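You operate a simulated robot arm through the tools that you are given. There is no shell and no other tool.

Carry out the task below with a simulated two-armed robot. There is one attempt and no reset: what you move stays moved.

## Task
Brush the crumbs off the bread board and lay the roll on it.
Fine: crumbs first, with the orange brush, and put it back; the roll is in the tin box, shut its lid again. Set down upright: crumb brush. What is to be rubbed or washed off counts as gone when no trace of it is left.

It is judged by the outcome, as a careful person would: the job done as asked, and still so three seconds after it is handed in. It fails if anything else is knocked over, pushed out of place, dropped, spilled or broken. Lids that push on must go on centred and level and be pressed home; caps that screw on are set level and turned clockwise until they are tight.

## Robot
Two 7-joint arms with two-finger parallel grippers on one trunk that stands fixed in place. Base frame: the origin is at the foot of the trunk, x ahead of it, y to its left, z up. Units: m, rad, N and s.
The left shoulder is at [0.071, 0.156, 1.28], the right one opposite. Payload 3.91 kg a hand.
Tool frame (each hand has its own): the origin (TCP) lies between the finger pads and is the grasp point; the fingertips stand 0.03 m ahead of it; z points along the fingers, y is the line along which they close. Largest opening 0.11 m; finger width 0.02, thickness 0.01; the body of the gripper, 0.048 by 0.112 m, starts 0.055 m behind the TCP.
Orientation is told as [roll, pitch, yaw] about the base's x, y, z axes, in that order, counted from this pose: with the fingers straight down and closing along the base's y, the tool's x points along the base's -x, its y along +y and its z along -z.

## Interface
- The arms move only by the tool servo_tool. It takes "left_plan", "right_plan" or both (then of equal length, played together; a hand with none holds still); each is a list of rows, each a list of 7 numbers: the shift along the tool's x, y, z in m, then the turn, a rotation vector about the tool's x, y, z in rad, then the gripper command, from -1 (shut) to 1 (fully open), values between in proportion. In form: [[dx, dy, dz, rx, ry, rz, fingers], ...]. A call has 1 to 20 rows; each row is the pose to reach, as a shift and turn from the pose commanded when the call began, along the tool's axes at that moment. A row lasts 0.2 s, in which the tool goes at most 0.05 m and 0.15 rad; a call with a longer step from one row to the next is refused whole, and so is a gripper value outside its range. A pose out of reach is approached as far as the arm can. The call stops where the force on the tool passes 40 N (or 10 N more than at its start, if that is more) or the arm is blocked; 0.2 s more then pass. The fingers move at their own pace (about 0.108 m/s each) and stop on an object; they squeeze with about 33 N. The grip force told is the motor's: it shows also when the fingers shut on nothing. Time passes only in rows, and 0.2 s behind the last, so rows that repeat a pose let the fingers close. The reply holds the time, the measured pose of the TCP, the force on the tool along the base axes, the opening and the grip force, in the units named above and with some noise, with the torque about the TCP (base axes, N m) and any sound that the robot's microphone picked up, and new pictures: "show" is both (left out), scene, wrist or none (wrist: the cameras of the hands that moved).
- Cameras (640 x 400 px; columns grow to the right, rows downward): "scene" is now at [0.1249, -0.029, 1.5295]; the picture's right is [-0.42, -0.91, 0.00], its down [-0.28, 0.13, -0.95] and it looks along [0.86, -0.40, -0.31] (base axes); focal length 325 px, centre (320, 200). "left" rides on the left gripper at [0.072, -0.017, -0.103] in its tool frame; the picture's right is [0.23, 0.97, 0.00], its down [-0.76, 0.18, -0.62] and it looks along [-0.61, 0.14, 0.78] (tool axes); focal length 222 px, centre (320, 200). "right" rides on the right gripper at [0.072, 0.017, -0.103] in its tool frame; the picture's right is [-0.23, 0.97, 0.00], its down [-0.76, -0.18, -0.62] and it looks along [-0.61, -0.14, 0.78] (tool axes); focal length 222 px, centre (320, 200). There is no depth. A picture from a camera that has moved, and an enlarged one, comes with that camera's place and axes in the base frame and with its lens. The place of the scene camera against the robot may be out by one fixed shift of up to 0.018 m in any direction.
- raise_lower(by): slides the trunk up (or, below 0, down) by that many m; the arms and the scene camera ride with it, the base frame stays. It gives what a move gives, with no picture.
- head_to(pan, tilt): turns the head with the scene camera to pan (to the left, within 1.501 rad either way) and tilt (down, from -0.506 to 1.204), counted from straight ahead of the robot. It gives what a move gives, and a new picture of the scene camera.
- inspect(camera, box): a new picture of the part [left, top, right, bottom] of that camera's present view, enlarged. The clock stands still meanwhile.
- finish_job(): hands the job in; it is judged then, once.

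Places have to be worked out from the pictures, the camera data and where the tool is seen. Open the grippers and draw the arms clear of the work before you hand the job in, unless the task says otherwise.

The tools are called after "Emit:" as a command line: name --argument value ..., lists and objects as JSON in quotes. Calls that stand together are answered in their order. servo_tool: Moves the arms, as the interface text tells. Its arguments: {"type":"object","properties":{"left_plan":{"type":"array","items":{"type":"array","items":{"type":"number"}}},"right_plan":{"type":"array","items":{"type":"array","items":{"type":"number"}}},"show":{"type":"string","enum":["both","scene","wrist","none"]}},"required":[]} The other tools are called the same way: raise_lower (by) slides the trunk up or down; head_to (pan, tilt) turns the head that bears the scene camera; inspect (camera, box) takes an enlarged picture of a part of a camera's view; finish_job () hands the job in.

At the start:

```text
t: 0.0
left_tcp_pos: [0.9206, 0.009, 1.4454]
left_tcp_rot: [0.0, 0.0, -0.001]
left_contact_force: [-0.9, -0.2, -0.1]
left_moment: [0.0, 0.01, -0.04]
left_opening: 0.1099
left_grip_force: 0.0
right_tcp_pos: [0.505, -0.3955, 1.4269]
right_tcp_rot: [0.0, -0.001, 0.0]
right_contact_force: [0.3, 0.0, -0.8]
right_moment: [0.0, 0.03, 0.0]
right_opening: 0.1102
right_grip_force: 0.2
trunk travel left (down, up): [-0.725, 0.215]
head pan, tilt: [-0.431, 0.316]
```

scene: 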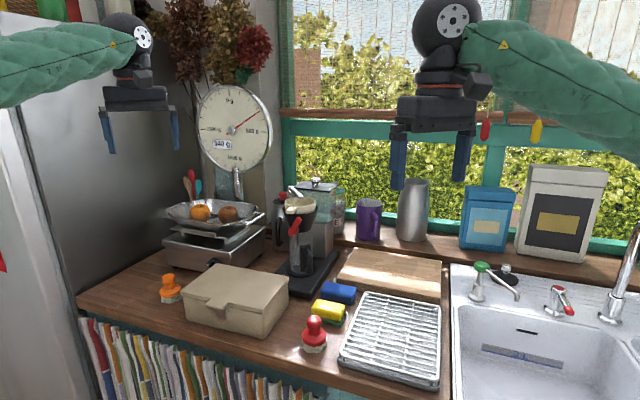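
right: 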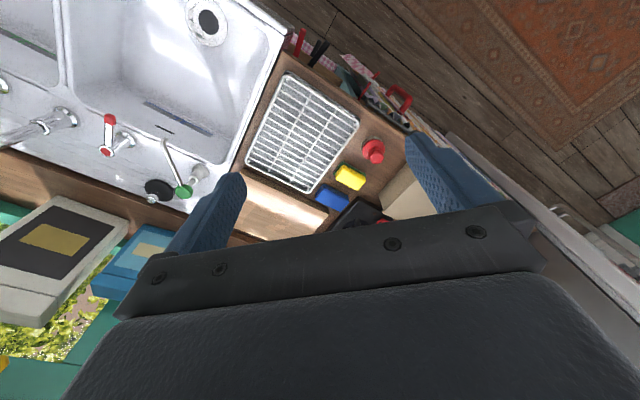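
left: 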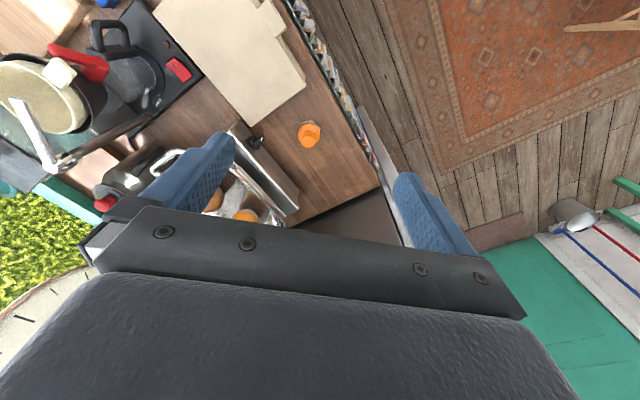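

I start by looking closely at the scene: the orange brush, tin box and the bread board are on the counter. I'll enlarge these parts.

Emit:
inspect --camera "scene" --box '[140, 240, 300, 340]'

Emit:
inspect --camera "scene" --box '[290, 230, 450, 330]'

Emit:
inspect --camera "scene" --box '[280, 280, 460, 392]'

```text
4.00 times, centred on (220, 290) of scene
camera zoom: at [0.1249, -0.029, 1.5295], right [-0.42, -0.91, 0.0], down [-0.28, 0.13, -0.95], along [0.86, -0.4, -0.31], focal length 1299 px, centre (720, -160)
```

zoom: 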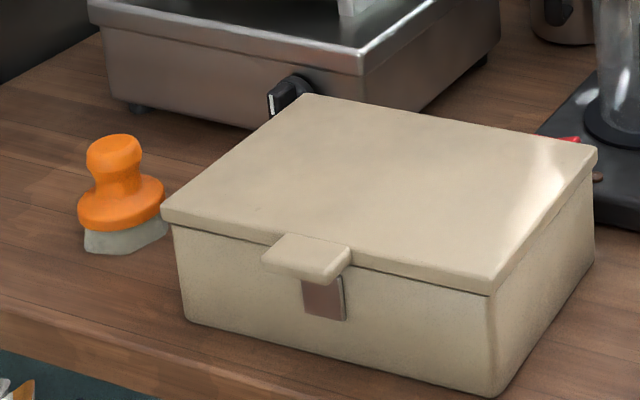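

```text
4.00 times, centred on (370, 280) of scene
camera zoom: at [0.1249, -0.029, 1.5295], right [-0.42, -0.91, 0.0], down [-0.28, 0.13, -0.95], along [0.86, -0.4, -0.31], focal length 1299 px, centre (120, -120)
```

zoom: 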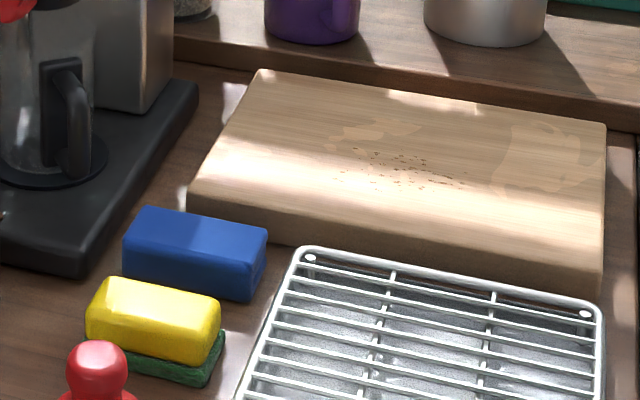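

```text
3.56 times, centred on (370, 336) of scene
camera zoom: at [0.1249, -0.029, 1.5295], right [-0.42, -0.91, 0.0], down [-0.28, 0.13, -0.95], along [0.86, -0.4, -0.31], focal length 1155 px, centre (142, -284)
```

zoom: 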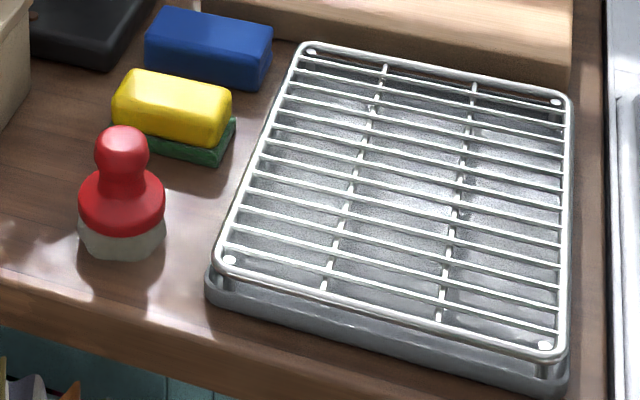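

The counter runs diagonally in the base frame: the brush is near (1.08, 0.02), the box near (0.92, -0.15) and the board near (0.89, -0.65), with the counter at z of about 0.94. I'll tilt the head down for a better centred view.

Emit:
head_to --pan -0.4 --tilt 0.6

```text
t: 0.8
left_tcp_pos: [0.9214, 0.008, 1.4441]
left_tcp_rot: [0.0, 0.0, -0.001]
left_contact_force: [0.2, 0.4, 0.5]
left_moment: [0.04, 0.03, -0.01]
left_opening: 0.1101
left_grip_force: 0.1
right_tcp_pos: [0.505, -0.3948, 1.428]
right_tcp_rot: [0.001, 0.0, -0.001]
right_contact_force: [-0.9, 0.9, 0.0]
right_moment: [0.02, -0.02, -0.02]
right_opening: 0.1099
right_grip_force: 0.1
trunk travel left (down, up): [-0.725, 0.215]
head pan, tilt: [-0.4, 0.6]
camera scene: at [0.1216, -0.0244, 1.5036], right [-0.39, -0.92, 0.0], down [-0.52, 0.22, -0.83], along [0.76, -0.32, -0.56], focal length 325 px, centre (320, 200)
```

scene: 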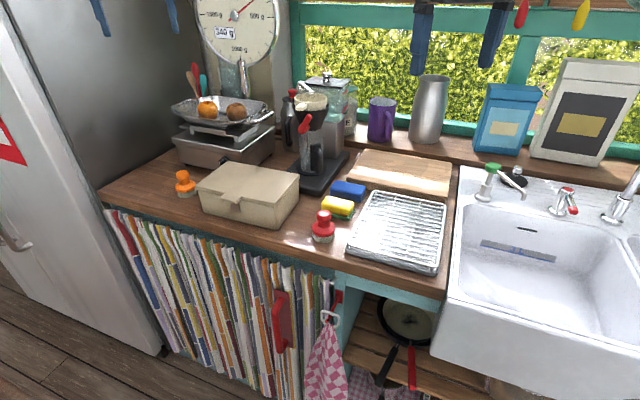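

Good overview. I enlarge the box/brush region and the board region from this view to measure them.

Emit:
inspect --camera "scene" --box '[160, 130, 320, 230]'

Emit:
inspect --camera "scene" --box '[310, 130, 470, 230]'

Emit:
inspect --camera "left" --box '[0, 0, 400, 250]'

```text
4.00 times, centred on (240, 180) of scene
camera zoom: at [0.1216, -0.0244, 1.5036], right [-0.39, -0.92, 0.0], down [-0.52, 0.22, -0.83], along [0.76, -0.32, -0.56], focal length 1299 px, centre (640, 280)
```

zoom: 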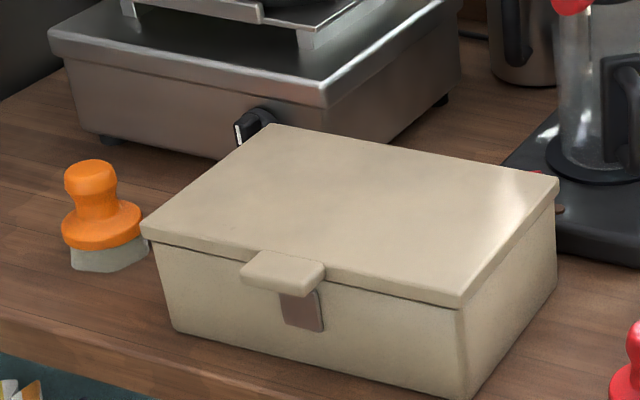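

```text
4.00 times, centred on (390, 180) of scene
camera zoom: at [0.1216, -0.0244, 1.5036], right [-0.39, -0.92, 0.0], down [-0.52, 0.22, -0.83], along [0.76, -0.32, -0.56], focal length 1299 px, centre (40, 280)
```

zoom: 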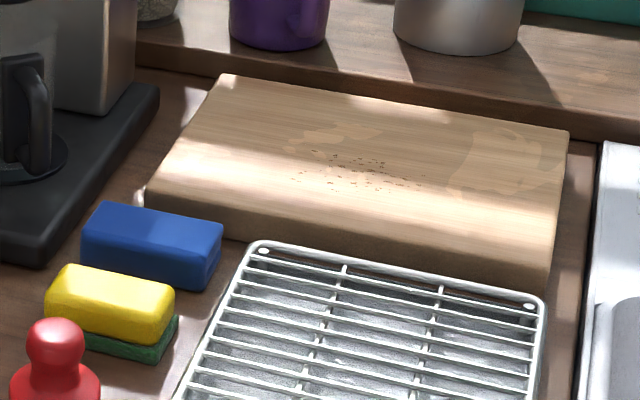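

```text
1.60 times, centred on (200, 125) of left
camera zoom: at [0.8497, -0.0089, 1.5492], right [-0.23, 0.97, 0.0], down [0.76, 0.18, 0.62], along [0.61, 0.14, -0.78], focal length 355 px, centre (512, 320)
```

zoom: 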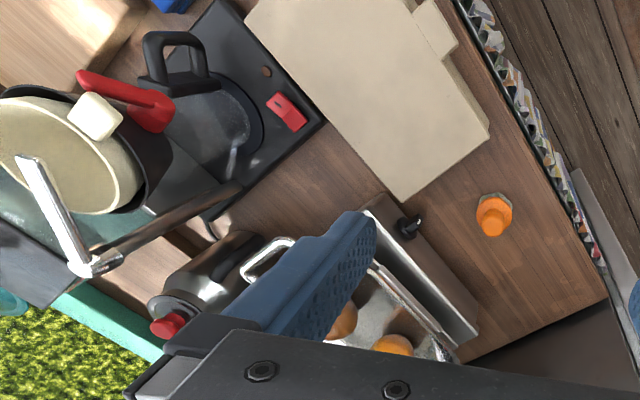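

I'll bring both hands to viewing poses: the right one above and in front of the board turned toward it, the left one lower looking at the brush and box.

Emit:
servo_tool --right_plan '[[-0.033, -0.018, 0.013, 0, 0, 0.1, 1], [-0.066, -0.036, 0.026, 0, 0, 0.2, 1], [-0.099, -0.054, 0.039, 0, 0, 0.3, 1], [-0.132, -0.07, 0.052, 0, 0, 0.4, 1], [-0.165, -0.09, 0.065, 0, 0, 0.5, 1], [-0.195, -0.105, 0.077, 0, 0, 0.6, 1]]' --left_plan '[[0.012, 0, 0.033, 0, 0, 0, 1], [0.024, 0, 0.066, 0, 0, 0, 1], [0.036, 0, 0.099, 0, 0, 0, 1], [0.048, 0, 0.132, 0, 0, 0, 1], [0.06, 0, 0.165, 0, 0, 0, 1], [0.07, 0, 0.195, 0, 0, 0, 1]]'

```text
t: 2.2
left_tcp_pos: [0.8527, 0.0076, 1.2492]
left_tcp_rot: [0.0, 0.0, 0.0]
left_contact_force: [-0.4, 1.3, -0.9]
left_moment: [-0.02, 0.05, -0.03]
left_opening: 0.1101
left_grip_force: 0.1
right_tcp_pos: [0.7038, -0.503, 1.3493]
right_tcp_rot: [-0.001, 0.001, -0.603]
right_contact_force: [0.8, 0.2, 0.1]
right_moment: [-0.03, 0.01, -0.02]
right_opening: 0.1101
right_grip_force: 0.1
trunk travel left (down, up): [-0.725, 0.215]
head pan, tilt: [-0.4, 0.6]
camera scene: at [0.1236, -0.0244, 1.5034], right [-0.39, -0.92, 0.0], down [-0.52, 0.22, -0.82], along [0.76, -0.32, -0.57], focal length 325 px, centre (320, 200)
camera right: at [0.6531, -0.4461, 1.4518], right [0.74, 0.67, 0.0], down [0.53, -0.58, 0.62], along [0.42, -0.46, -0.78], focal length 222 px, centre (320, 200)
camera left: at [0.7818, -0.0101, 1.3523], right [-0.23, 0.97, 0.0], down [0.76, 0.18, 0.62], along [0.61, 0.14, -0.78], focal length 222 px, centre (320, 200)
```

scene: 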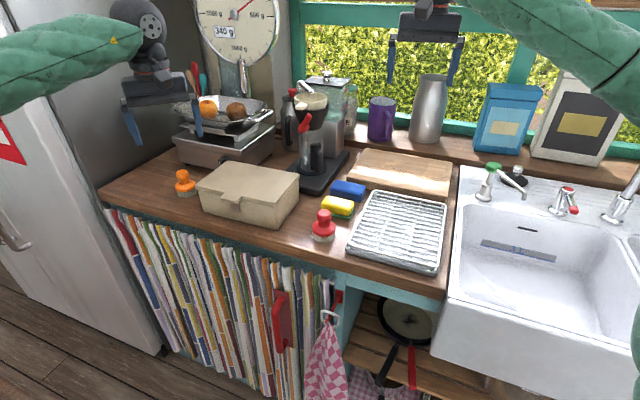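
right: 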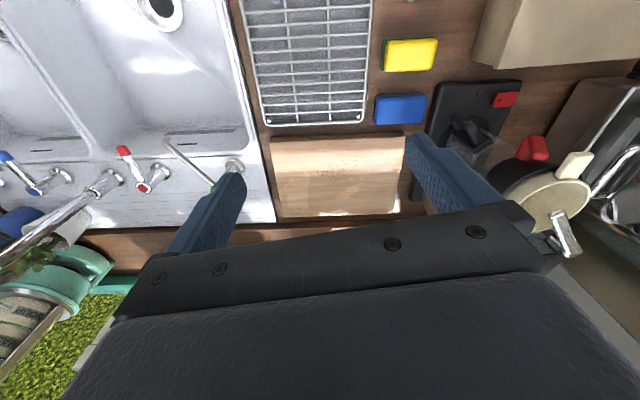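
left: 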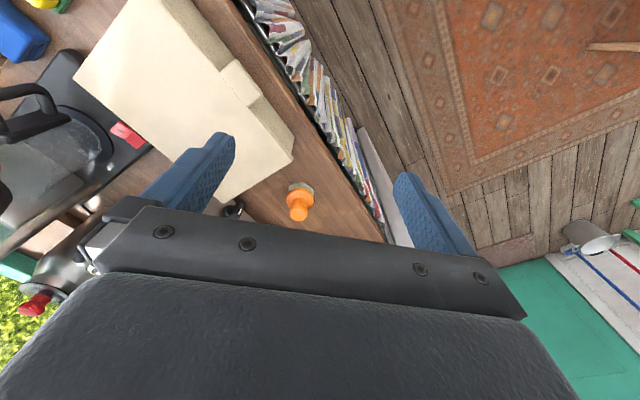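

Now I enlarge the brush in the left picture and the board in the right picture for triangulation.

Emit:
inspect --camera "left" --box '[220, 120, 380, 220]'

Emit:
inspect --camera "right" --box '[250, 110, 426, 220]'

Emit:
inspect --camera "left" --box '[60, 0, 320, 162]'

```text
4.00 times, centred on (300, 170) of left
camera zoom: at [0.7818, -0.0101, 1.3523], right [-0.23, 0.97, 0.0], down [0.76, 0.18, 0.62], along [0.61, 0.14, -0.78], focal length 888 px, centre (400, 320)
```

zoom: 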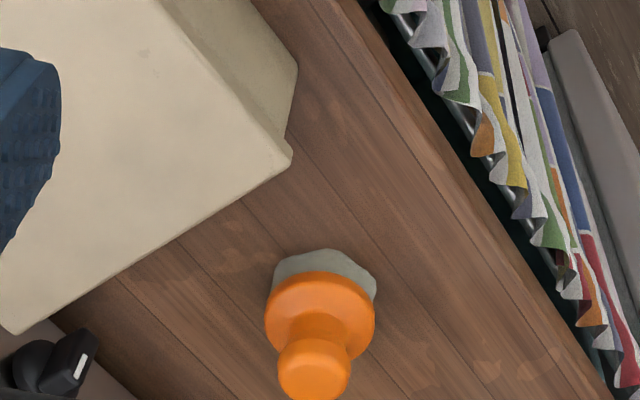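

```text
3.64 times, centred on (338, 165) of right
camera zoom: at [0.6531, -0.4461, 1.4518], right [0.74, 0.67, 0.0], down [0.53, -0.58, 0.62], along [0.42, -0.46, -0.78], focal length 808 px, centre (254, 327)
```

zoom: 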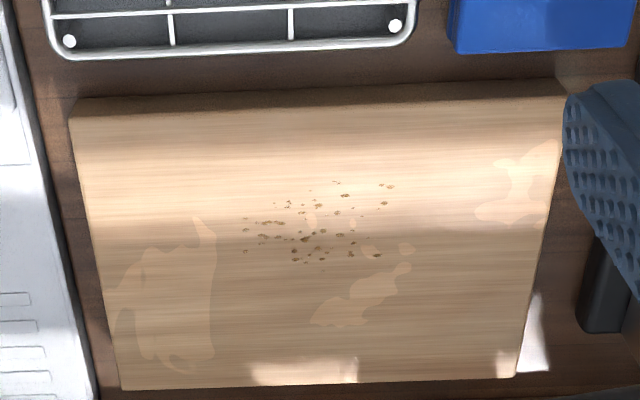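

```text
2.46 times, centred on (190, 81) of left
camera zoom: at [0.7818, -0.0101, 1.3523], right [-0.23, 0.97, 0.0], down [0.76, 0.18, 0.62], along [0.61, 0.14, -0.78], focal length 547 px, centre (640, 493)
```

zoom: 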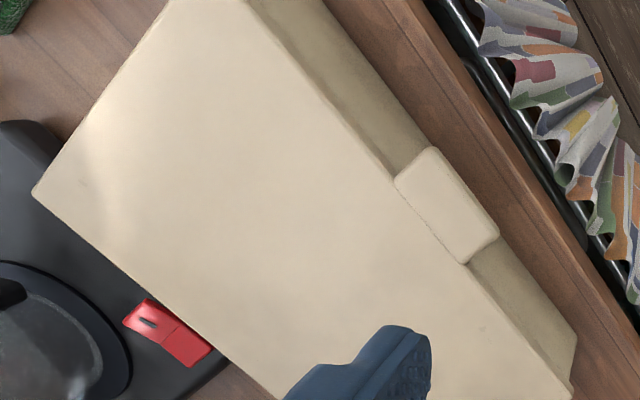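

Triangulating puts the brush knob near (1.085, 0.012, 1.02), the counter at z≈0.957, the board top at z≈0.99 and the crumbs centred near (0.873, -0.627). I'll draw the left hand back and bring the right hand over toward the brush, yawed to face it.

Emit:
servo_tool --left_plan '[[0.03, 0.032, -0.012, 0, 0, 0, 1], [0.06, 0.064, -0.024, 0, 0, 0, 1], [0.09, 0.096, -0.036, 0, 0, 0, 1], [0.12, 0.128, -0.048, 0, 0, 0, 1], [0.15, 0.16, -0.06, 0, 0, 0, 1], [0.18, 0.192, -0.072, 0, 0, 0, 1], [0.21, 0.224, -0.084, 0, 0, 0, 1], [0.24, 0.256, -0.096, 0, 0, 0, 1], [0.25, 0.29, -0.1, 0, 0, 0, 1], [0.25, 0.29, -0.1, 0, 0, 0, 1], [0.25, 0.29, -0.1, 0, 0, 0, 1], [0.25, 0.29, -0.1, 0, 0, 0, 1]]' --right_plan '[[0, 0, 0, 0, 0, 0, 1], [0.0135, 0.043, 0, 0, 0, -0.07, 1], [0.027, 0.086, 0, 0, 0, -0.14, 1], [0.0405, 0.129, 0, 0, 0, -0.21, 1], [0.054, 0.172, 0, 0, 0, -0.28, 1], [0.0675, 0.215, 0, 0, 0, -0.35, 1], [0.081, 0.258, 0, 0, 0, -0.42, 1], [0.0945, 0.301, 0, 0, 0, -0.49, 1], [0.108, 0.344, 0, 0, 0, -0.56, 1], [0.1215, 0.387, 0, 0, 0, -0.63, 1], [0.135, 0.43, 0, 0, 0, -0.7, 1], [0.148, 0.4724, 0, 0, 0, -0.763, 1]]'

```text
t: 4.8
left_tcp_pos: [0.6016, 0.3004, 1.3464]
left_tcp_rot: [-0.002, 0.001, 0.0]
left_contact_force: [0.0, 0.5, 0.3]
left_moment: [0.0, 0.01, 0.02]
left_opening: 0.1101
left_grip_force: 0.1
right_tcp_pos: [0.847, -0.0238, 1.351]
right_tcp_rot: [0.0, 0.003, 0.162]
right_contact_force: [-0.3, -0.5, -0.8]
right_moment: [-0.04, 0.02, -0.01]
right_opening: 0.1097
right_grip_force: 0.1
trunk travel left (down, up): [-0.725, 0.215]
head pan, tilt: [-0.4, 0.6]
camera scene: at [0.1218, -0.0213, 1.5035], right [-0.39, -0.92, 0.0], down [-0.52, 0.22, -0.83], along [0.76, -0.32, -0.56], focal length 325 px, centre (320, 200)
camera right: at [0.7735, -0.0174, 1.4538], right [0.07, 1.0, 0.0], down [0.78, -0.05, 0.62], along [0.62, -0.04, -0.78], focal length 222 px, centre (320, 200)
camera left: at [0.5301, 0.2835, 1.4507], right [-0.23, 0.97, 0.0], down [0.76, 0.18, 0.62], along [0.61, 0.14, -0.78], focal length 222 px, centre (320, 200)
```

scene: 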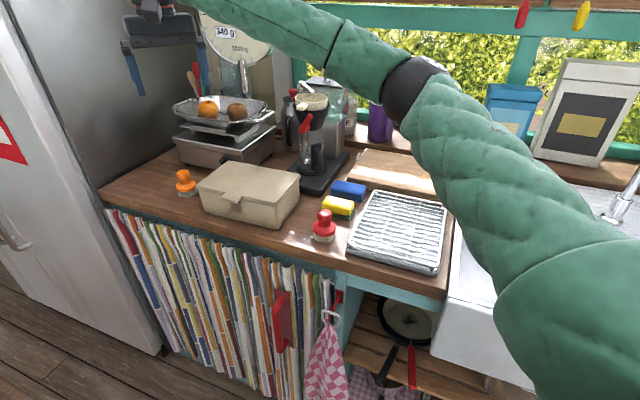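
right: 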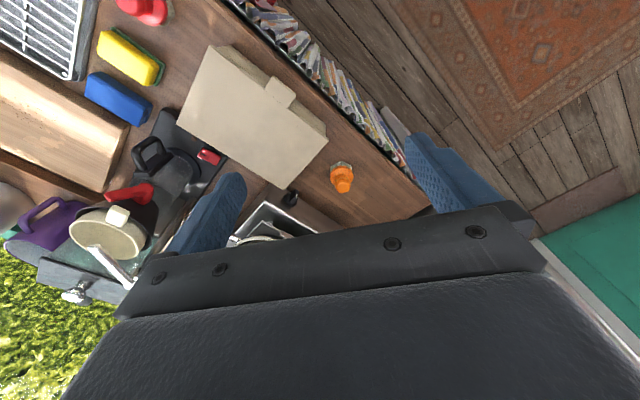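
left: 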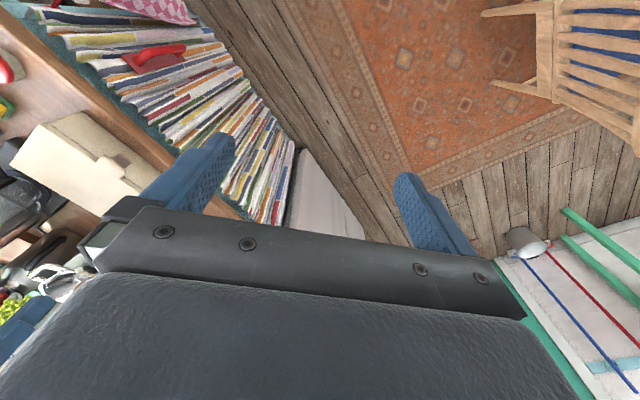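

The brush is in the right camera's view; I enlarge it for a second triangulation before tilting the hand.

Emit:
inspect --camera "right" --box '[280, 140, 400, 215]'

Emit:
inspect --camera "right" --box '[160, 30, 340, 142]'

```text
5.33 times, centred on (340, 178) of right
camera zoom: at [0.7735, -0.0174, 1.4538], right [0.07, 1.0, 0.0], down [0.78, -0.05, 0.62], along [0.62, -0.04, -0.78], focal length 1185 px, centre (213, 320)
```

zoom: 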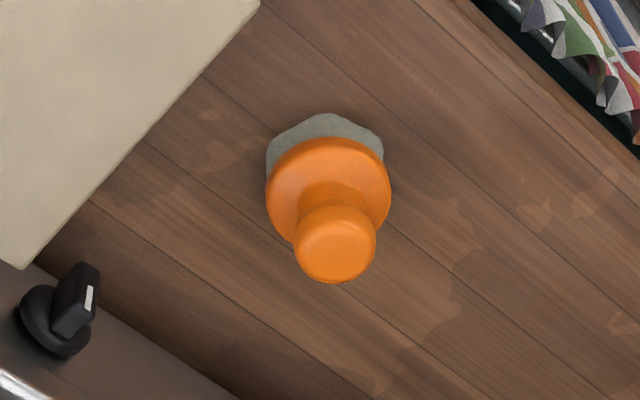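

```text
3.56 times, centred on (250, 86) of right
camera zoom: at [0.7735, -0.0174, 1.4538], right [0.07, 1.0, 0.0], down [0.78, -0.05, 0.62], along [0.62, -0.04, -0.78], focal length 790 px, centre (569, 605)
```

zoom: 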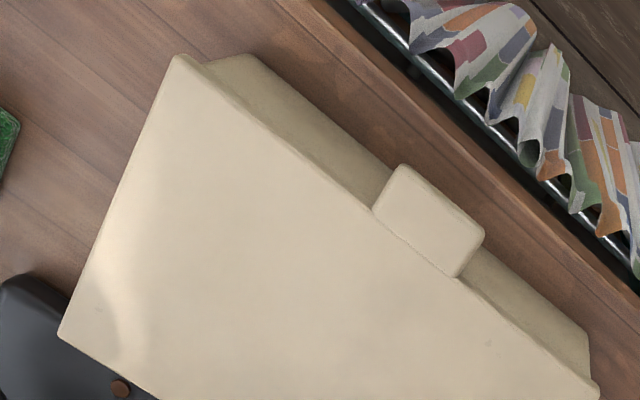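

Second view agrees: brush centre about (1.08, 0.017), knob at z≈1.02. I tilt the right hand outward by 0.6 rad while moving closer, above and behind the brush.

Emit:
servo_tool --right_plan '[[-0.025, 0, 0.03, 0, -0.12, 0, 1], [-0.05, 0, 0.06, 0, -0.24, 0, 1], [-0.075, 0, 0.09, 0, -0.36, 0, 1], [-0.1, 0, 0.12, 0, -0.48, 0, 1], [-0.1245, -0.001, 0.151, 0, -0.6, 0, 1]]'

```text
t: 6.0
left_tcp_pos: [0.6028, 0.2981, 1.3472]
left_tcp_rot: [0.0, 0.001, 0.0]
left_contact_force: [0.0, 0.4, 0.1]
left_moment: [0.02, 0.03, -0.01]
left_opening: 0.1101
left_grip_force: 0.1
right_tcp_pos: [0.9676, -0.0074, 1.2019]
right_tcp_rot: [0.001, -0.602, 0.162]
right_contact_force: [0.3, -0.7, 0.8]
right_moment: [0.0, 0.03, 0.0]
right_opening: 0.1102
right_grip_force: 0.0
trunk travel left (down, up): [-0.725, 0.215]
head pan, tilt: [-0.4, 0.6]
camera scene: at [0.1226, -0.0244, 1.5035], right [-0.39, -0.92, 0.0], down [-0.52, 0.22, -0.82], along [0.76, -0.32, -0.57], focal length 325 px, centre (320, 200)
camera right: at [0.8484, -0.0087, 1.2447], right [0.03, 0.99, 0.13], down [0.3, -0.13, 0.94], along [0.95, 0.01, -0.3], focal length 222 px, centre (320, 200)
```

scene: 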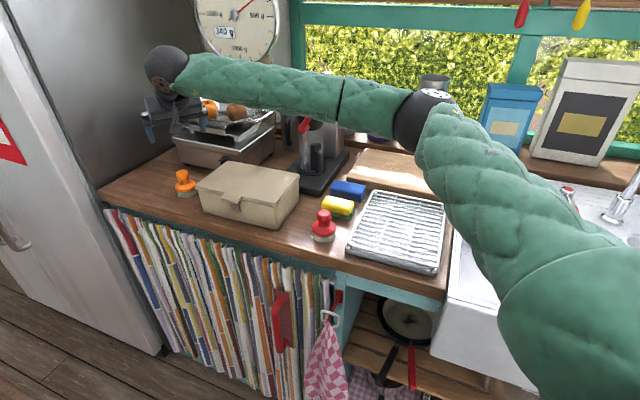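
right: 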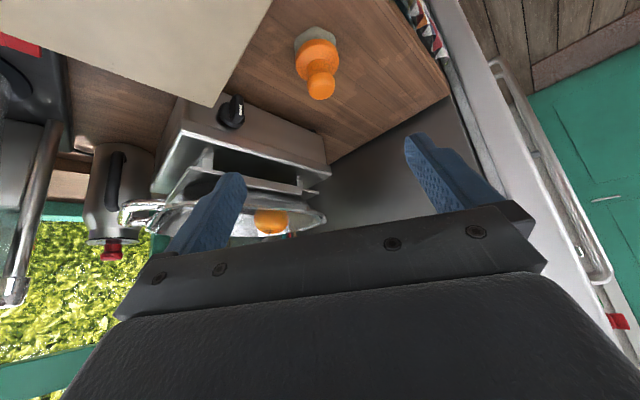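

The brush lies nearly on the hand's axis. I enlarge the wrist picture to refine its position.

Emit:
inspect --camera "right" --box '[260, 10, 380, 110]'

```text
4.00 times, centred on (320, 60) of right
camera zoom: at [0.8484, -0.0087, 1.2447], right [0.03, 0.99, 0.13], down [0.3, -0.13, 0.94], along [0.95, 0.01, -0.3], focal length 888 px, centre (320, 760)
```

zoom: 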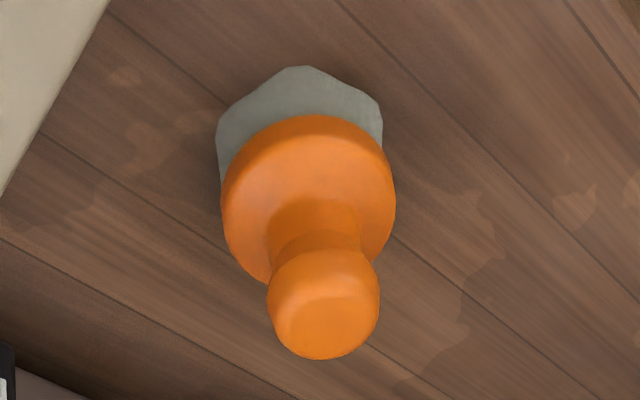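

Refined knob centre: about (1.084, 0.0145, 1.014). I narrow the fingers to about 8 cm and advance along the hand's axis, stopping 5 cm short to look.

Emit:
servo_tool --right_plan '[[0.003, 0.001, 0.042, 0, 0, 0, 0.45], [0.006, 0.002, 0.084, 0, 0, 0, 0.45], [0.0083, 0.0027, 0.126, 0, 0, 0, 0.45], [0.0083, 0.0027, 0.168, 0, 0, 0, 0.45]]'

```text
t: 7.0
left_tcp_pos: [0.6037, 0.2987, 1.3464]
left_tcp_rot: [-0.001, 0.002, 0.001]
left_contact_force: [-0.5, -0.5, -0.6]
left_moment: [-0.01, 0.03, -0.01]
left_opening: 0.1098
left_grip_force: 0.0
right_tcp_pos: [1.0562, 0.0112, 1.0525]
right_tcp_rot: [0.001, -0.6, 0.16]
right_contact_force: [-0.3, -0.7, -0.3]
right_moment: [0.0, 0.01, 0.02]
right_opening: 0.0794
right_grip_force: 0.0
trunk travel left (down, up): [-0.725, 0.215]
head pan, tilt: [-0.4, 0.6]
camera scene: at [0.1237, -0.0229, 1.5033], right [-0.39, -0.92, 0.0], down [-0.52, 0.22, -0.82], along [0.76, -0.32, -0.57], focal length 325 px, centre (320, 200)
camera right: at [0.9366, 0.0096, 1.0967], right [0.03, 0.99, 0.13], down [0.3, -0.13, 0.94], along [0.95, 0.01, -0.3], focal length 222 px, centre (320, 200)
```

scene: 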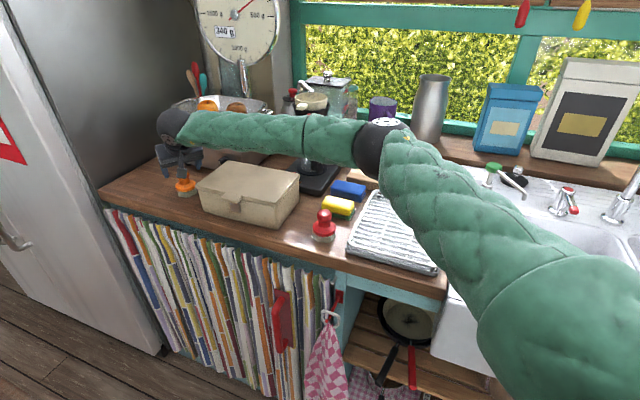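
right: 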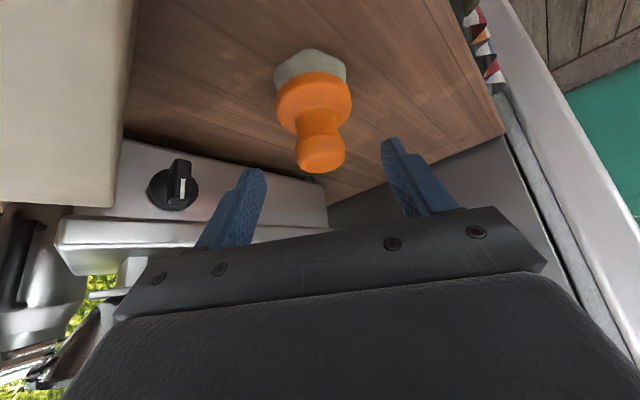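

The knob sits right on the axis, about 4.5 cm ahead. I advance and close on it.

Emit:
servo_tool --right_plan '[[-0.001, -0.001, 0.023, 0, 0, 0, 0.45], [-0.0017, -0.001, 0.045, 0, 0, 0, 0.45], [-0.0017, -0.001, 0.045, 0, 0, 0, 0.45], [-0.0017, -0.001, 0.045, 0, 0, 0, -1], [-0.0017, -0.001, 0.045, 0, 0, 0, -1], [-0.0017, -0.001, 0.045, 0, 0, 0, -1], [-0.0017, -0.001, 0.045, 0, 0, 0, -1]]'

```text
t: 8.6
left_tcp_pos: [0.6015, 0.2986, 1.3468]
left_tcp_rot: [0.0, -0.001, 0.001]
left_contact_force: [-0.7, -0.9, -0.3]
left_moment: [-0.01, -0.01, 0.0]
left_opening: 0.11
left_grip_force: 0.1
right_tcp_pos: [1.0814, 0.0137, 1.0197]
right_tcp_rot: [0.002, -0.601, 0.163]
right_contact_force: [2.4, 0.4, 4.9]
right_moment: [-0.04, -0.19, 0.08]
right_opening: 0.0322
right_grip_force: 33.4
trunk travel left (down, up): [-0.725, 0.215]
head pan, tilt: [-0.4, 0.6]
camera scene: at [0.1214, -0.0238, 1.5036], right [-0.39, -0.92, 0.0], down [-0.52, 0.22, -0.82], along [0.76, -0.32, -0.57], focal length 325 px, centre (320, 200)
camera right: at [0.9615, 0.0129, 1.064], right [0.03, 0.99, 0.13], down [0.3, -0.13, 0.94], along [0.95, 0.01, -0.3], focal length 222 px, centre (320, 200)
```

scene: 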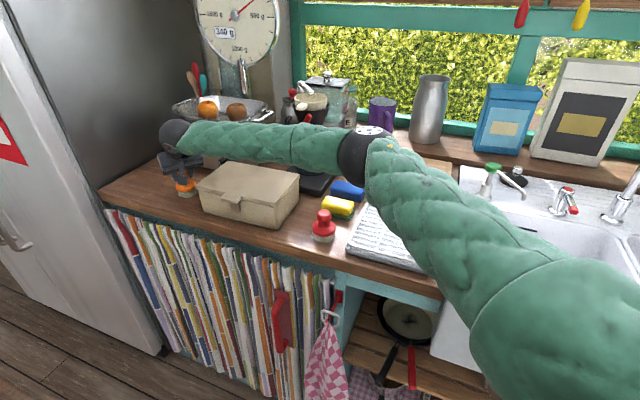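
right: 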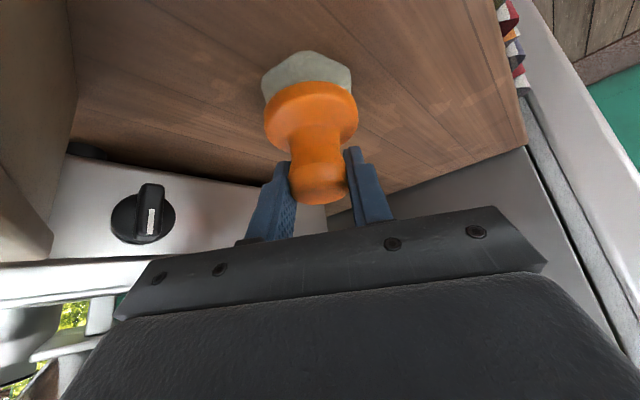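

The knob is held (opening 0.032, grip 33 N). I lift the brush straight up 10 cm.

Emit:
servo_tool --right_plan '[[-0.0113, 0, -0.0165, 0, 0, 0, -1], [-0.0283, 0, -0.0412, 0, 0, 0, -1], [-0.0566, 0, -0.0824, 0, 0, 0, -1]]'

```text
t: 9.4
left_tcp_pos: [0.6002, 0.2988, 1.3475]
left_tcp_rot: [0.0, 0.0, 0.002]
left_contact_force: [-0.6, -0.5, 0.7]
left_moment: [0.0, 0.0, 0.0]
left_opening: 0.1101
left_grip_force: 0.0
right_tcp_pos: [1.0807, 0.0148, 1.1192]
right_tcp_rot: [0.0, -0.599, 0.161]
right_contact_force: [-0.1, -0.3, -1.8]
right_moment: [0.01, -0.01, -0.03]
right_opening: 0.0321
right_grip_force: 33.1
trunk travel left (down, up): [-0.725, 0.215]
head pan, tilt: [-0.4, 0.6]
camera scene: at [0.1204, -0.0234, 1.5035], right [-0.39, -0.92, 0.0], down [-0.52, 0.22, -0.83], along [0.76, -0.32, -0.56], focal length 325 px, centre (320, 200)
camera right: at [0.9607, 0.0131, 1.1627], right [0.03, 0.99, 0.13], down [0.3, -0.13, 0.94], along [0.95, 0.01, -0.3], focal length 222 px, centre (320, 200)
```

scene: 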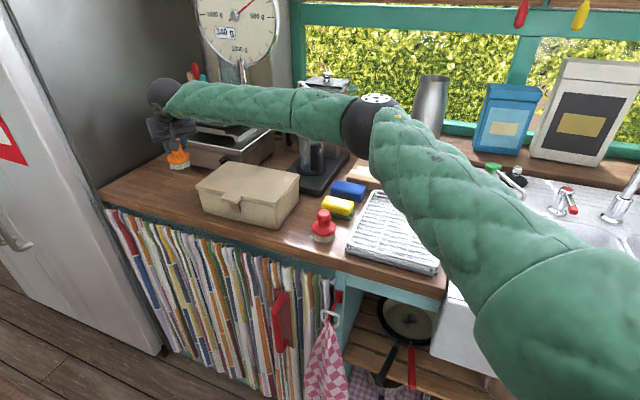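
right: 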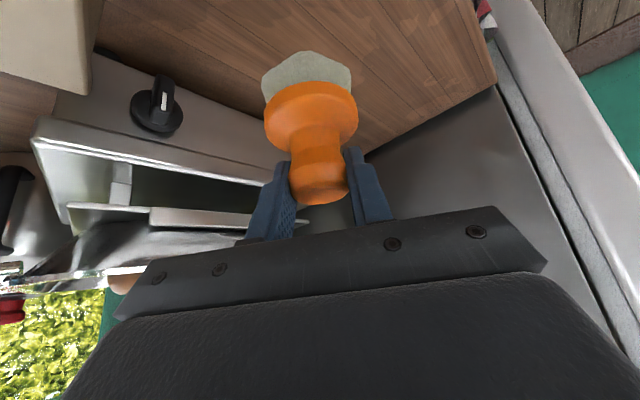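

The brush hangs upright in the grip. I retract it up and back toward the robot, then swing it around to in front of the board, turning only about the vertical so it stays upright.

Emit:
servo_tool --right_plan '[[0.0188, -0.0061, -0.0373, 0, 0, 0, -1], [0.0375, -0.0121, -0.0746, 0, 0, 0, -1], [0.0563, -0.0182, -0.1119, 0, 0, 0, -1], [0.075, -0.0243, -0.1493, 0, 0, 0, -1], [0.0938, -0.0303, -0.1866, 0, 0, 0, -1], [0.1125, -0.0364, -0.2239, 0, 0, 0, -1], [0.1313, -0.0424, -0.2612, 0, 0, 0, -1], [0.15, -0.0485, -0.2985, 0, 0, 0, -1], [0.1658, -0.0884, -0.3094, 0.0491, 0, 0.0714, -1], [0.1816, -0.1284, -0.3202, 0.0981, 0, 0.1428, -1], [0.1974, -0.1683, -0.3311, 0.1472, 0, 0.2142, -1], [0.2133, -0.2082, -0.342, 0.1963, 0, 0.2856, -1], [0.2291, -0.2481, -0.3528, 0.2453, 0, 0.357, -1], [0.2449, -0.2881, -0.3637, 0.2944, 0, 0.4284, -1], [0.2607, -0.328, -0.3745, 0.3434, 0, 0.4998, -1], [0.2765, -0.3679, -0.3854, 0.3925, 0, 0.5712, -1]]'

```text
t: 12.8
left_tcp_pos: [0.6005, 0.2975, 1.3484]
left_tcp_rot: [-0.001, 0.0, 0.002]
left_contact_force: [0.0, -0.6, 1.0]
left_moment: [0.05, 0.02, 0.01]
left_opening: 0.1099
left_grip_force: 0.1
right_tcp_pos: [0.7005, -0.4233, 1.2829]
right_tcp_rot: [-0.001, -0.601, -0.53]
right_contact_force: [-0.2, -0.5, -0.7]
right_moment: [0.03, 0.02, 0.03]
right_opening: 0.0321
right_grip_force: 32.6
trunk travel left (down, up): [-0.725, 0.215]
head pan, tilt: [-0.4, 0.6]
camera scene: at [0.1205, -0.0252, 1.5036], right [-0.39, -0.92, 0.0], down [-0.52, 0.22, -0.82], along [0.76, -0.32, -0.57], focal length 325 px, centre (320, 200)
camera right: at [0.6065, -0.3487, 1.3268], right [0.65, 0.75, 0.13], down [0.15, -0.29, 0.94], along [0.74, -0.6, -0.3], focal length 222 px, centre (320, 200)
```

scene: 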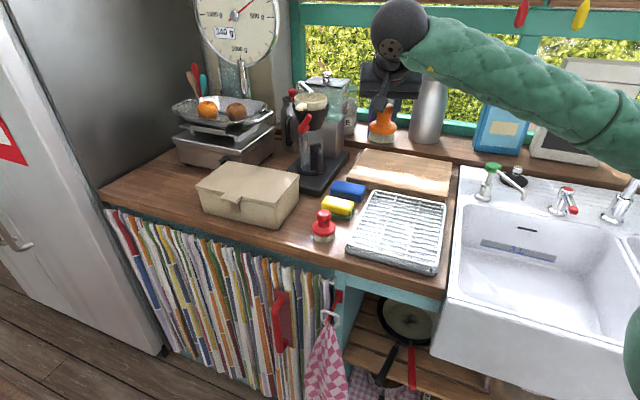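
right: 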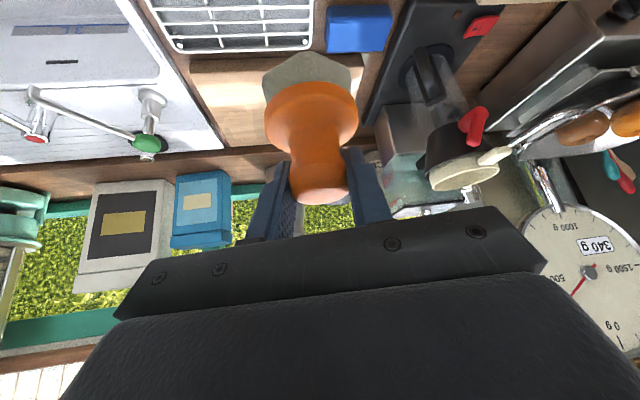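

Brush is upright in front of the board. I move it to above the crumbs, about 6 cm over the board.

Emit:
servo_tool --right_plan '[[-0.0165, -0.0127, 0.0395, 0, 0, 0, -1], [-0.033, -0.0253, 0.0791, 0, 0, 0, -1], [-0.0495, -0.038, 0.1186, 0, 0, 0, -1], [-0.066, -0.0506, 0.1582, 0, 0, 0, -1], [-0.0825, -0.0633, 0.1977, 0, 0, 0, -1], [-0.099, -0.0759, 0.2373, 0, 0, 0, -1], [-0.1155, -0.0886, 0.2768, 0, 0, 0, -1]]'

```text
t: 14.4
left_tcp_pos: [0.6031, 0.2983, 1.3473]
left_tcp_rot: [-0.001, 0.001, 0.0]
left_contact_force: [0.0, -0.3, -0.2]
left_moment: [0.02, -0.01, 0.01]
left_opening: 0.11
left_grip_force: 0.0
right_tcp_pos: [0.8739, -0.6253, 1.1175]
right_tcp_rot: [-0.003, -0.599, -0.53]
right_contact_force: [-0.3, -0.5, -0.6]
right_moment: [-0.01, 0.02, 0.0]
right_opening: 0.0324
right_grip_force: 32.6
trunk travel left (down, up): [-0.725, 0.215]
head pan, tilt: [-0.4, 0.6]
camera scene: at [0.1229, -0.0251, 1.5034], right [-0.39, -0.92, 0.0], down [-0.52, 0.22, -0.82], along [0.76, -0.32, -0.57], focal length 325 px, centre (320, 200)
camera right: at [0.7804, -0.5511, 1.1612], right [0.65, 0.75, 0.13], down [0.15, -0.29, 0.94], along [0.74, -0.6, -0.3], focal length 222 px, centre (320, 200)
```

scene: 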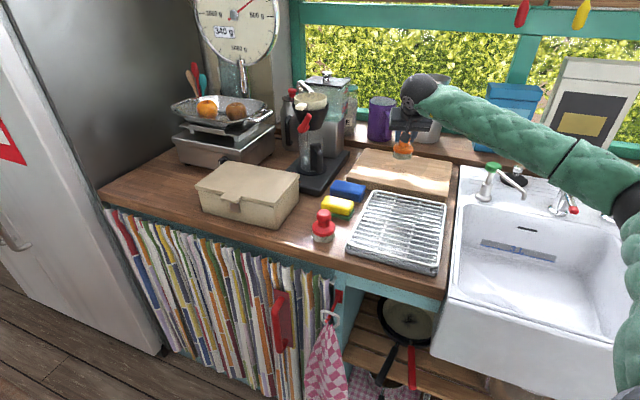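
right: 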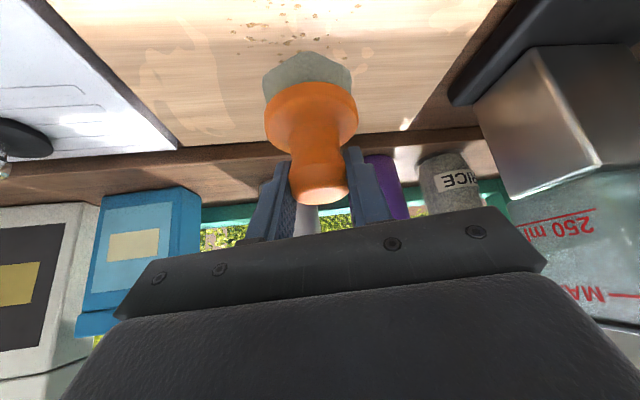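

The brush is over the crumbs. I lower it in small steps, watching the force.

Emit:
servo_tool --right_plan '[[0.0085, 0, 0.0124, 0, 0, 0, -1], [0.017, 0, 0.0247, 0, 0, 0, -1], [0.0255, 0, 0.0371, 0, 0, 0, -1]]' --show "wrist"

```text
t: 15.2
left_tcp_pos: [0.6005, 0.2989, 1.3472]
left_tcp_rot: [0.0, 0.001, -0.001]
left_contact_force: [0.1, 0.4, 0.6]
left_moment: [-0.06, 0.03, 0.02]
left_opening: 0.11
left_grip_force: 0.1
right_tcp_pos: [0.8724, -0.6249, 1.0751]
right_tcp_rot: [0.001, -0.599, -0.529]
right_contact_force: [0.0, -0.1, -0.9]
right_moment: [-0.01, 0.0, 0.02]
right_opening: 0.0318
right_grip_force: 33.0
trunk travel left (down, up): [-0.725, 0.215]
head pan, tilt: [-0.4, 0.6]
camera right: at [0.7795, -0.5503, 1.1183], right [0.65, 0.75, 0.13], down [0.15, -0.29, 0.94], along [0.74, -0.6, -0.3], focal length 222 px, centre (320, 200)
```

right: 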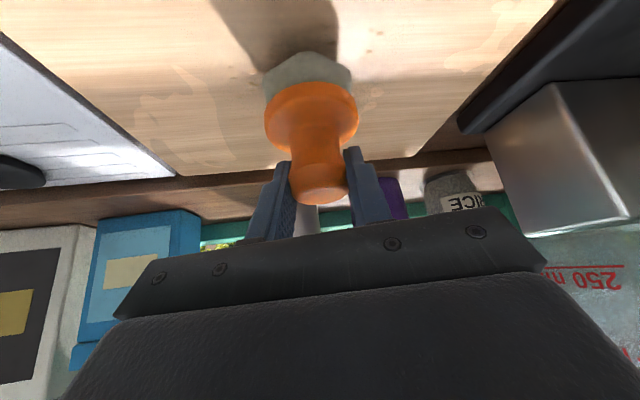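

No contact yet. I keep lowering in 4 mm steps.

Emit:
servo_tool --right_plan '[[0.0023, 0, 0.0033, 0, 0, 0, -1], [0.0045, 0, 0.0066, 0, 0, 0, -1], [0.0068, 0, 0.0099, 0, 0, 0, -1]]' --show "wrist"

```text
t: 16.0
left_tcp_pos: [0.6002, 0.2982, 1.348]
left_tcp_rot: [-0.001, 0.001, 0.0]
left_contact_force: [-0.3, 0.1, 0.0]
left_moment: [0.0, 0.03, 0.02]
left_opening: 0.1101
left_grip_force: 0.1
right_tcp_pos: [0.8735, -0.6252, 1.0615]
right_tcp_rot: [0.0, -0.598, -0.532]
right_contact_force: [0.2, 0.3, -1.2]
right_moment: [-0.01, -0.02, -0.01]
right_opening: 0.0318
right_grip_force: 32.5
trunk travel left (down, up): [-0.725, 0.215]
head pan, tilt: [-0.4, 0.6]
camera right: at [0.7798, -0.5502, 1.1051], right [0.65, 0.75, 0.13], down [0.15, -0.29, 0.94], along [0.74, -0.6, -0.3], focal length 222 px, centre (320, 200)
```

right: 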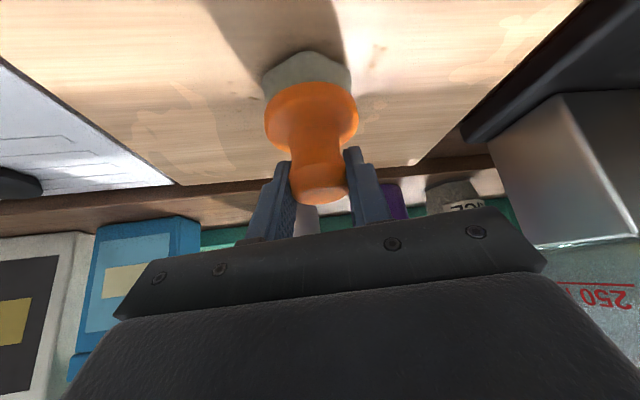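

Still free. I continue down in 2.5 mm steps.

Emit:
servo_tool --right_plan '[[0.0014, 0, 0.0021, 0, 0, 0, -1], [0.0028, 0, 0.0041, 0, 0, 0, -1], [0.0042, 0, 0.0062, 0, 0, 0, -1]]' --show "none"

```text
t: 16.8
left_tcp_pos: [0.6007, 0.2982, 1.348]
left_tcp_rot: [0.001, -0.001, -0.002]
left_contact_force: [0.2, 0.0, -0.1]
left_moment: [0.0, 0.01, -0.02]
left_opening: 0.1099
left_grip_force: 0.1
right_tcp_pos: [0.8739, -0.6249, 1.0551]
right_tcp_rot: [0.0, -0.598, -0.53]
right_contact_force: [0.0, 0.2, 2.4]
right_moment: [0.0, -0.04, 0.02]
right_opening: 0.0321
right_grip_force: 32.7
trunk travel left (down, up): [-0.725, 0.215]
head pan, tilt: [-0.4, 0.6]
```

Light contact with the board now (about 3.5 N at TCP z≈1.055). I press 1.5 mm more and make a first back-and-forth stroke along the board.

Emit:
servo_tool --right_plan '[[0.005, -0.0193, -0.0017, 0, 0, 0, -1], [0.0091, -0.0387, -0.0045, 0, 0, 0, -1], [0.0133, -0.058, -0.0074, 0, 0, 0, -1], [0.007, -0.029, -0.0031, 0, 0, 0, -1], [0.0008, 0, 0.0012, 0, 0, 0, -1], [-0.0054, 0.029, 0.0055, 0, 0, 0, -1], [-0.0117, 0.058, 0.0098, 0, 0, 0, -1], [-0.0054, 0.029, 0.0055, 0, 0, 0, -1], [0.0008, 0, 0.0012, 0, 0, 0, -1]]' --show "both"

```text
t: 18.8
left_tcp_pos: [0.5984, 0.2981, 1.3472]
left_tcp_rot: [0.0, 0.0, 0.001]
left_contact_force: [0.2, 0.3, 0.2]
left_moment: [0.01, -0.04, -0.01]
left_opening: 0.1099
left_grip_force: 0.0
right_tcp_pos: [0.8692, -0.6248, 1.0539]
right_tcp_rot: [0.0, -0.601, -0.533]
right_contact_force: [-0.4, 4.5, 19.4]
right_moment: [0.24, -0.06, 0.24]
right_opening: 0.0319
right_grip_force: 32.7
trunk travel left (down, up): [-0.725, 0.215]
head pan, tilt: [-0.4, 0.6]
camera scene: at [0.1196, -0.0231, 1.5038], right [-0.39, -0.92, 0.0], down [-0.52, 0.22, -0.83], along [0.76, -0.32, -0.56], focal length 325 px, centre (320, 200)
camera right: at [0.7765, -0.5493, 1.098], right [0.65, 0.75, 0.13], down [0.15, -0.29, 0.94], along [0.74, -0.6, -0.3], focal length 222 px, centre (320, 200)
```

scene: 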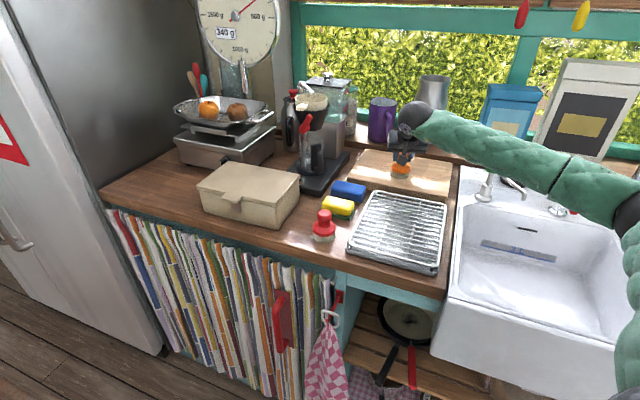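
right: 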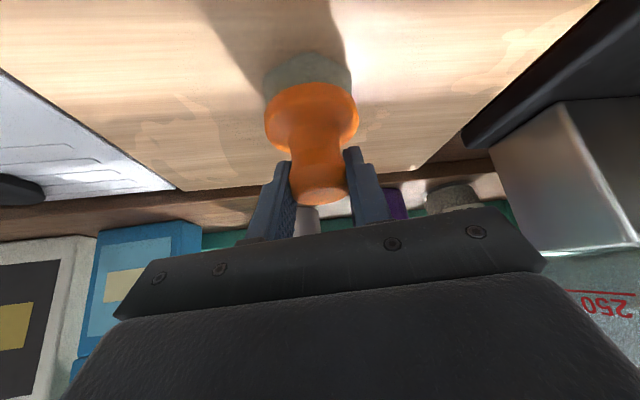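

The brush works: the crumbs right by it vanished. The force is 19 N, a bit more than wanted, so I ease up 1 mm and sweep four parallel lanes across the crumb area.

Emit:
servo_tool --right_plan '[[0.0273, 0.0088, -0.0199, 0, 0, 0, -1], [0.0335, -0.0202, -0.0242, 0, 0, 0, -1], [0.0398, -0.0492, -0.0285, 0, 0, 0, -1], [0.0335, -0.0202, -0.0242, 0, 0, 0, -1], [0.0273, 0.0088, -0.0199, 0, 0, 0, -1], [0.0211, 0.0378, -0.0156, 0, 0, 0, -1], [0.0148, 0.0668, -0.0113, 0, 0, 0, -1], [0.0072, 0.0334, -0.0061, 0, 0, 0, -1], [0.0134, 0.0044, -0.0104, 0, 0, 0, -1], [0.0196, -0.0246, -0.0147, 0, 0, 0, -1], [0.0259, -0.0536, -0.019, 0, 0, 0, -1], [-0.0084, -0.0334, 0.0045, 0, 0, 0, -1], [-0.0146, -0.0044, 0.0088, 0, 0, 0, -1], [-0.0208, 0.0246, 0.0131, 0, 0, 0, -1], [-0.0271, 0.0536, 0.0174, 0, 0, 0, -1], [-0.0347, 0.0202, 0.0226, 0, 0, 0, -1], [-0.0285, -0.0088, 0.0183, 0, 0, 0, -1], [-0.0223, -0.0378, 0.014, 0, 0, 0, -1], [-0.016, -0.0668, 0.0097, 0, 0, 0, -1], [-0.0223, -0.0378, 0.014, 0, 0, 0, -1]]' --show "both"

```text
t: 23.0
left_tcp_pos: [0.6047, 0.2995, 1.346]
left_tcp_rot: [-0.001, 0.003, 0.0]
left_contact_force: [0.4, -0.5, -0.7]
left_moment: [0.0, -0.01, 0.0]
left_opening: 0.1099
left_grip_force: 0.1
right_tcp_pos: [0.877, -0.6731, 1.0538]
right_tcp_rot: [-0.004, -0.599, -0.532]
right_contact_force: [-1.3, -1.5, 3.2]
right_moment: [-0.03, 0.04, -0.01]
right_opening: 0.0314
right_grip_force: 32.4
trunk travel left (down, up): [-0.725, 0.215]
head pan, tilt: [-0.4, 0.6]
camera scene: at [0.1243, -0.0226, 1.5033], right [-0.39, -0.92, 0.0], down [-0.52, 0.22, -0.82], along [0.76, -0.32, -0.57], focal length 325 px, centre (320, 200)
camera right: at [0.7832, -0.5973, 1.0978], right [0.66, 0.74, 0.13], down [0.15, -0.29, 0.94], along [0.74, -0.6, -0.3], focal length 222 px, centre (320, 200)
```

scene: 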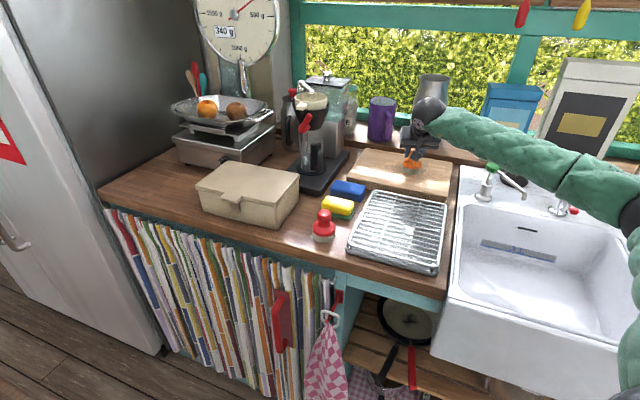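
right: 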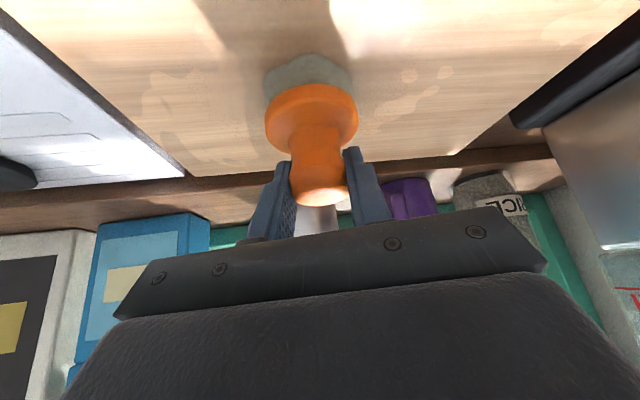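

Force stayed light and the board hasn't shifted visibly. I lift off and retract so I can examine the board for remaining crumbs.

Emit:
servo_tool --right_plan '[[-0.0226, 0, -0.033, 0, 0, 0, -1], [-0.0452, 0, -0.066, 0, 0, 0, -1], [-0.0679, 0, -0.099, 0, 0, 0, -1], [-0.0267, 0, -0.1273, 0, 0, 0, -1], [0.0146, 0, -0.1555, 0, 0, 0, -1], [0.0558, 0, -0.1838, 0, 0, 0, -1]]' --show "wrist"

Emit:
inspect --camera "scene" --box '[340, 135, 468, 215]'

```text
t: 24.4
left_tcp_pos: [0.5983, 0.2989, 1.3491]
left_tcp_rot: [0.0, -0.003, 0.003]
left_contact_force: [-1.1, 0.4, 0.1]
left_moment: [0.01, -0.02, -0.01]
left_opening: 0.1099
left_grip_force: 0.0
right_tcp_pos: [0.7451, -0.5954, 1.1765]
right_tcp_rot: [0.001, -0.6, -0.529]
right_contact_force: [-0.3, -0.3, -0.8]
right_moment: [0.02, -0.01, 0.02]
right_opening: 0.0315
right_grip_force: 32.5
trunk travel left (down, up): [-0.725, 0.215]
head pan, tilt: [-0.4, 0.6]
camera right: at [0.6517, -0.5205, 1.2198], right [0.65, 0.75, 0.13], down [0.15, -0.29, 0.94], along [0.74, -0.6, -0.3], focal length 222 px, centre (320, 200)
```

right: 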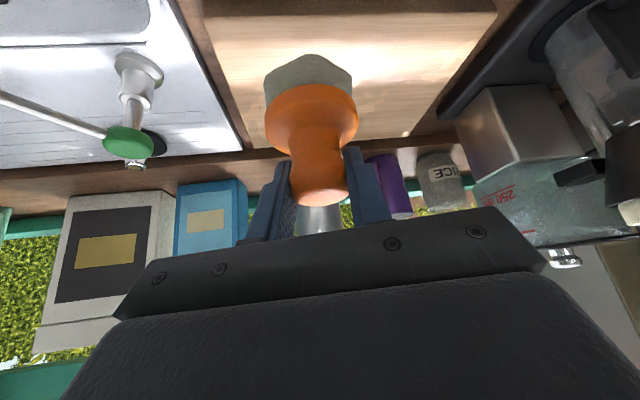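

```text
5.00 times, centred on (404, 175) of scene
camera zoom: at [0.1198, -0.024, 1.5037], right [-0.39, -0.92, 0.0], down [-0.52, 0.22, -0.83], along [0.76, -0.32, -0.56], focal length 1624 px, centre (-100, 325)
```

zoom: 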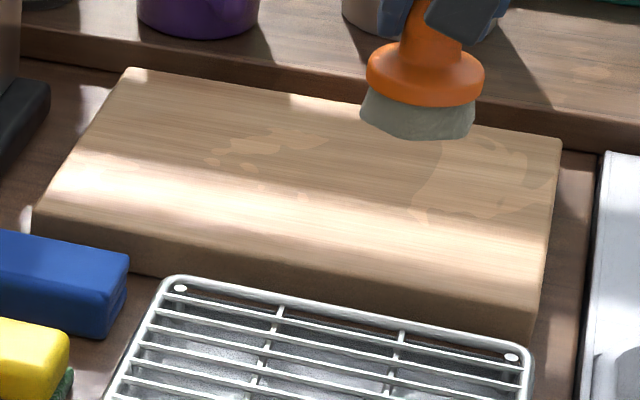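

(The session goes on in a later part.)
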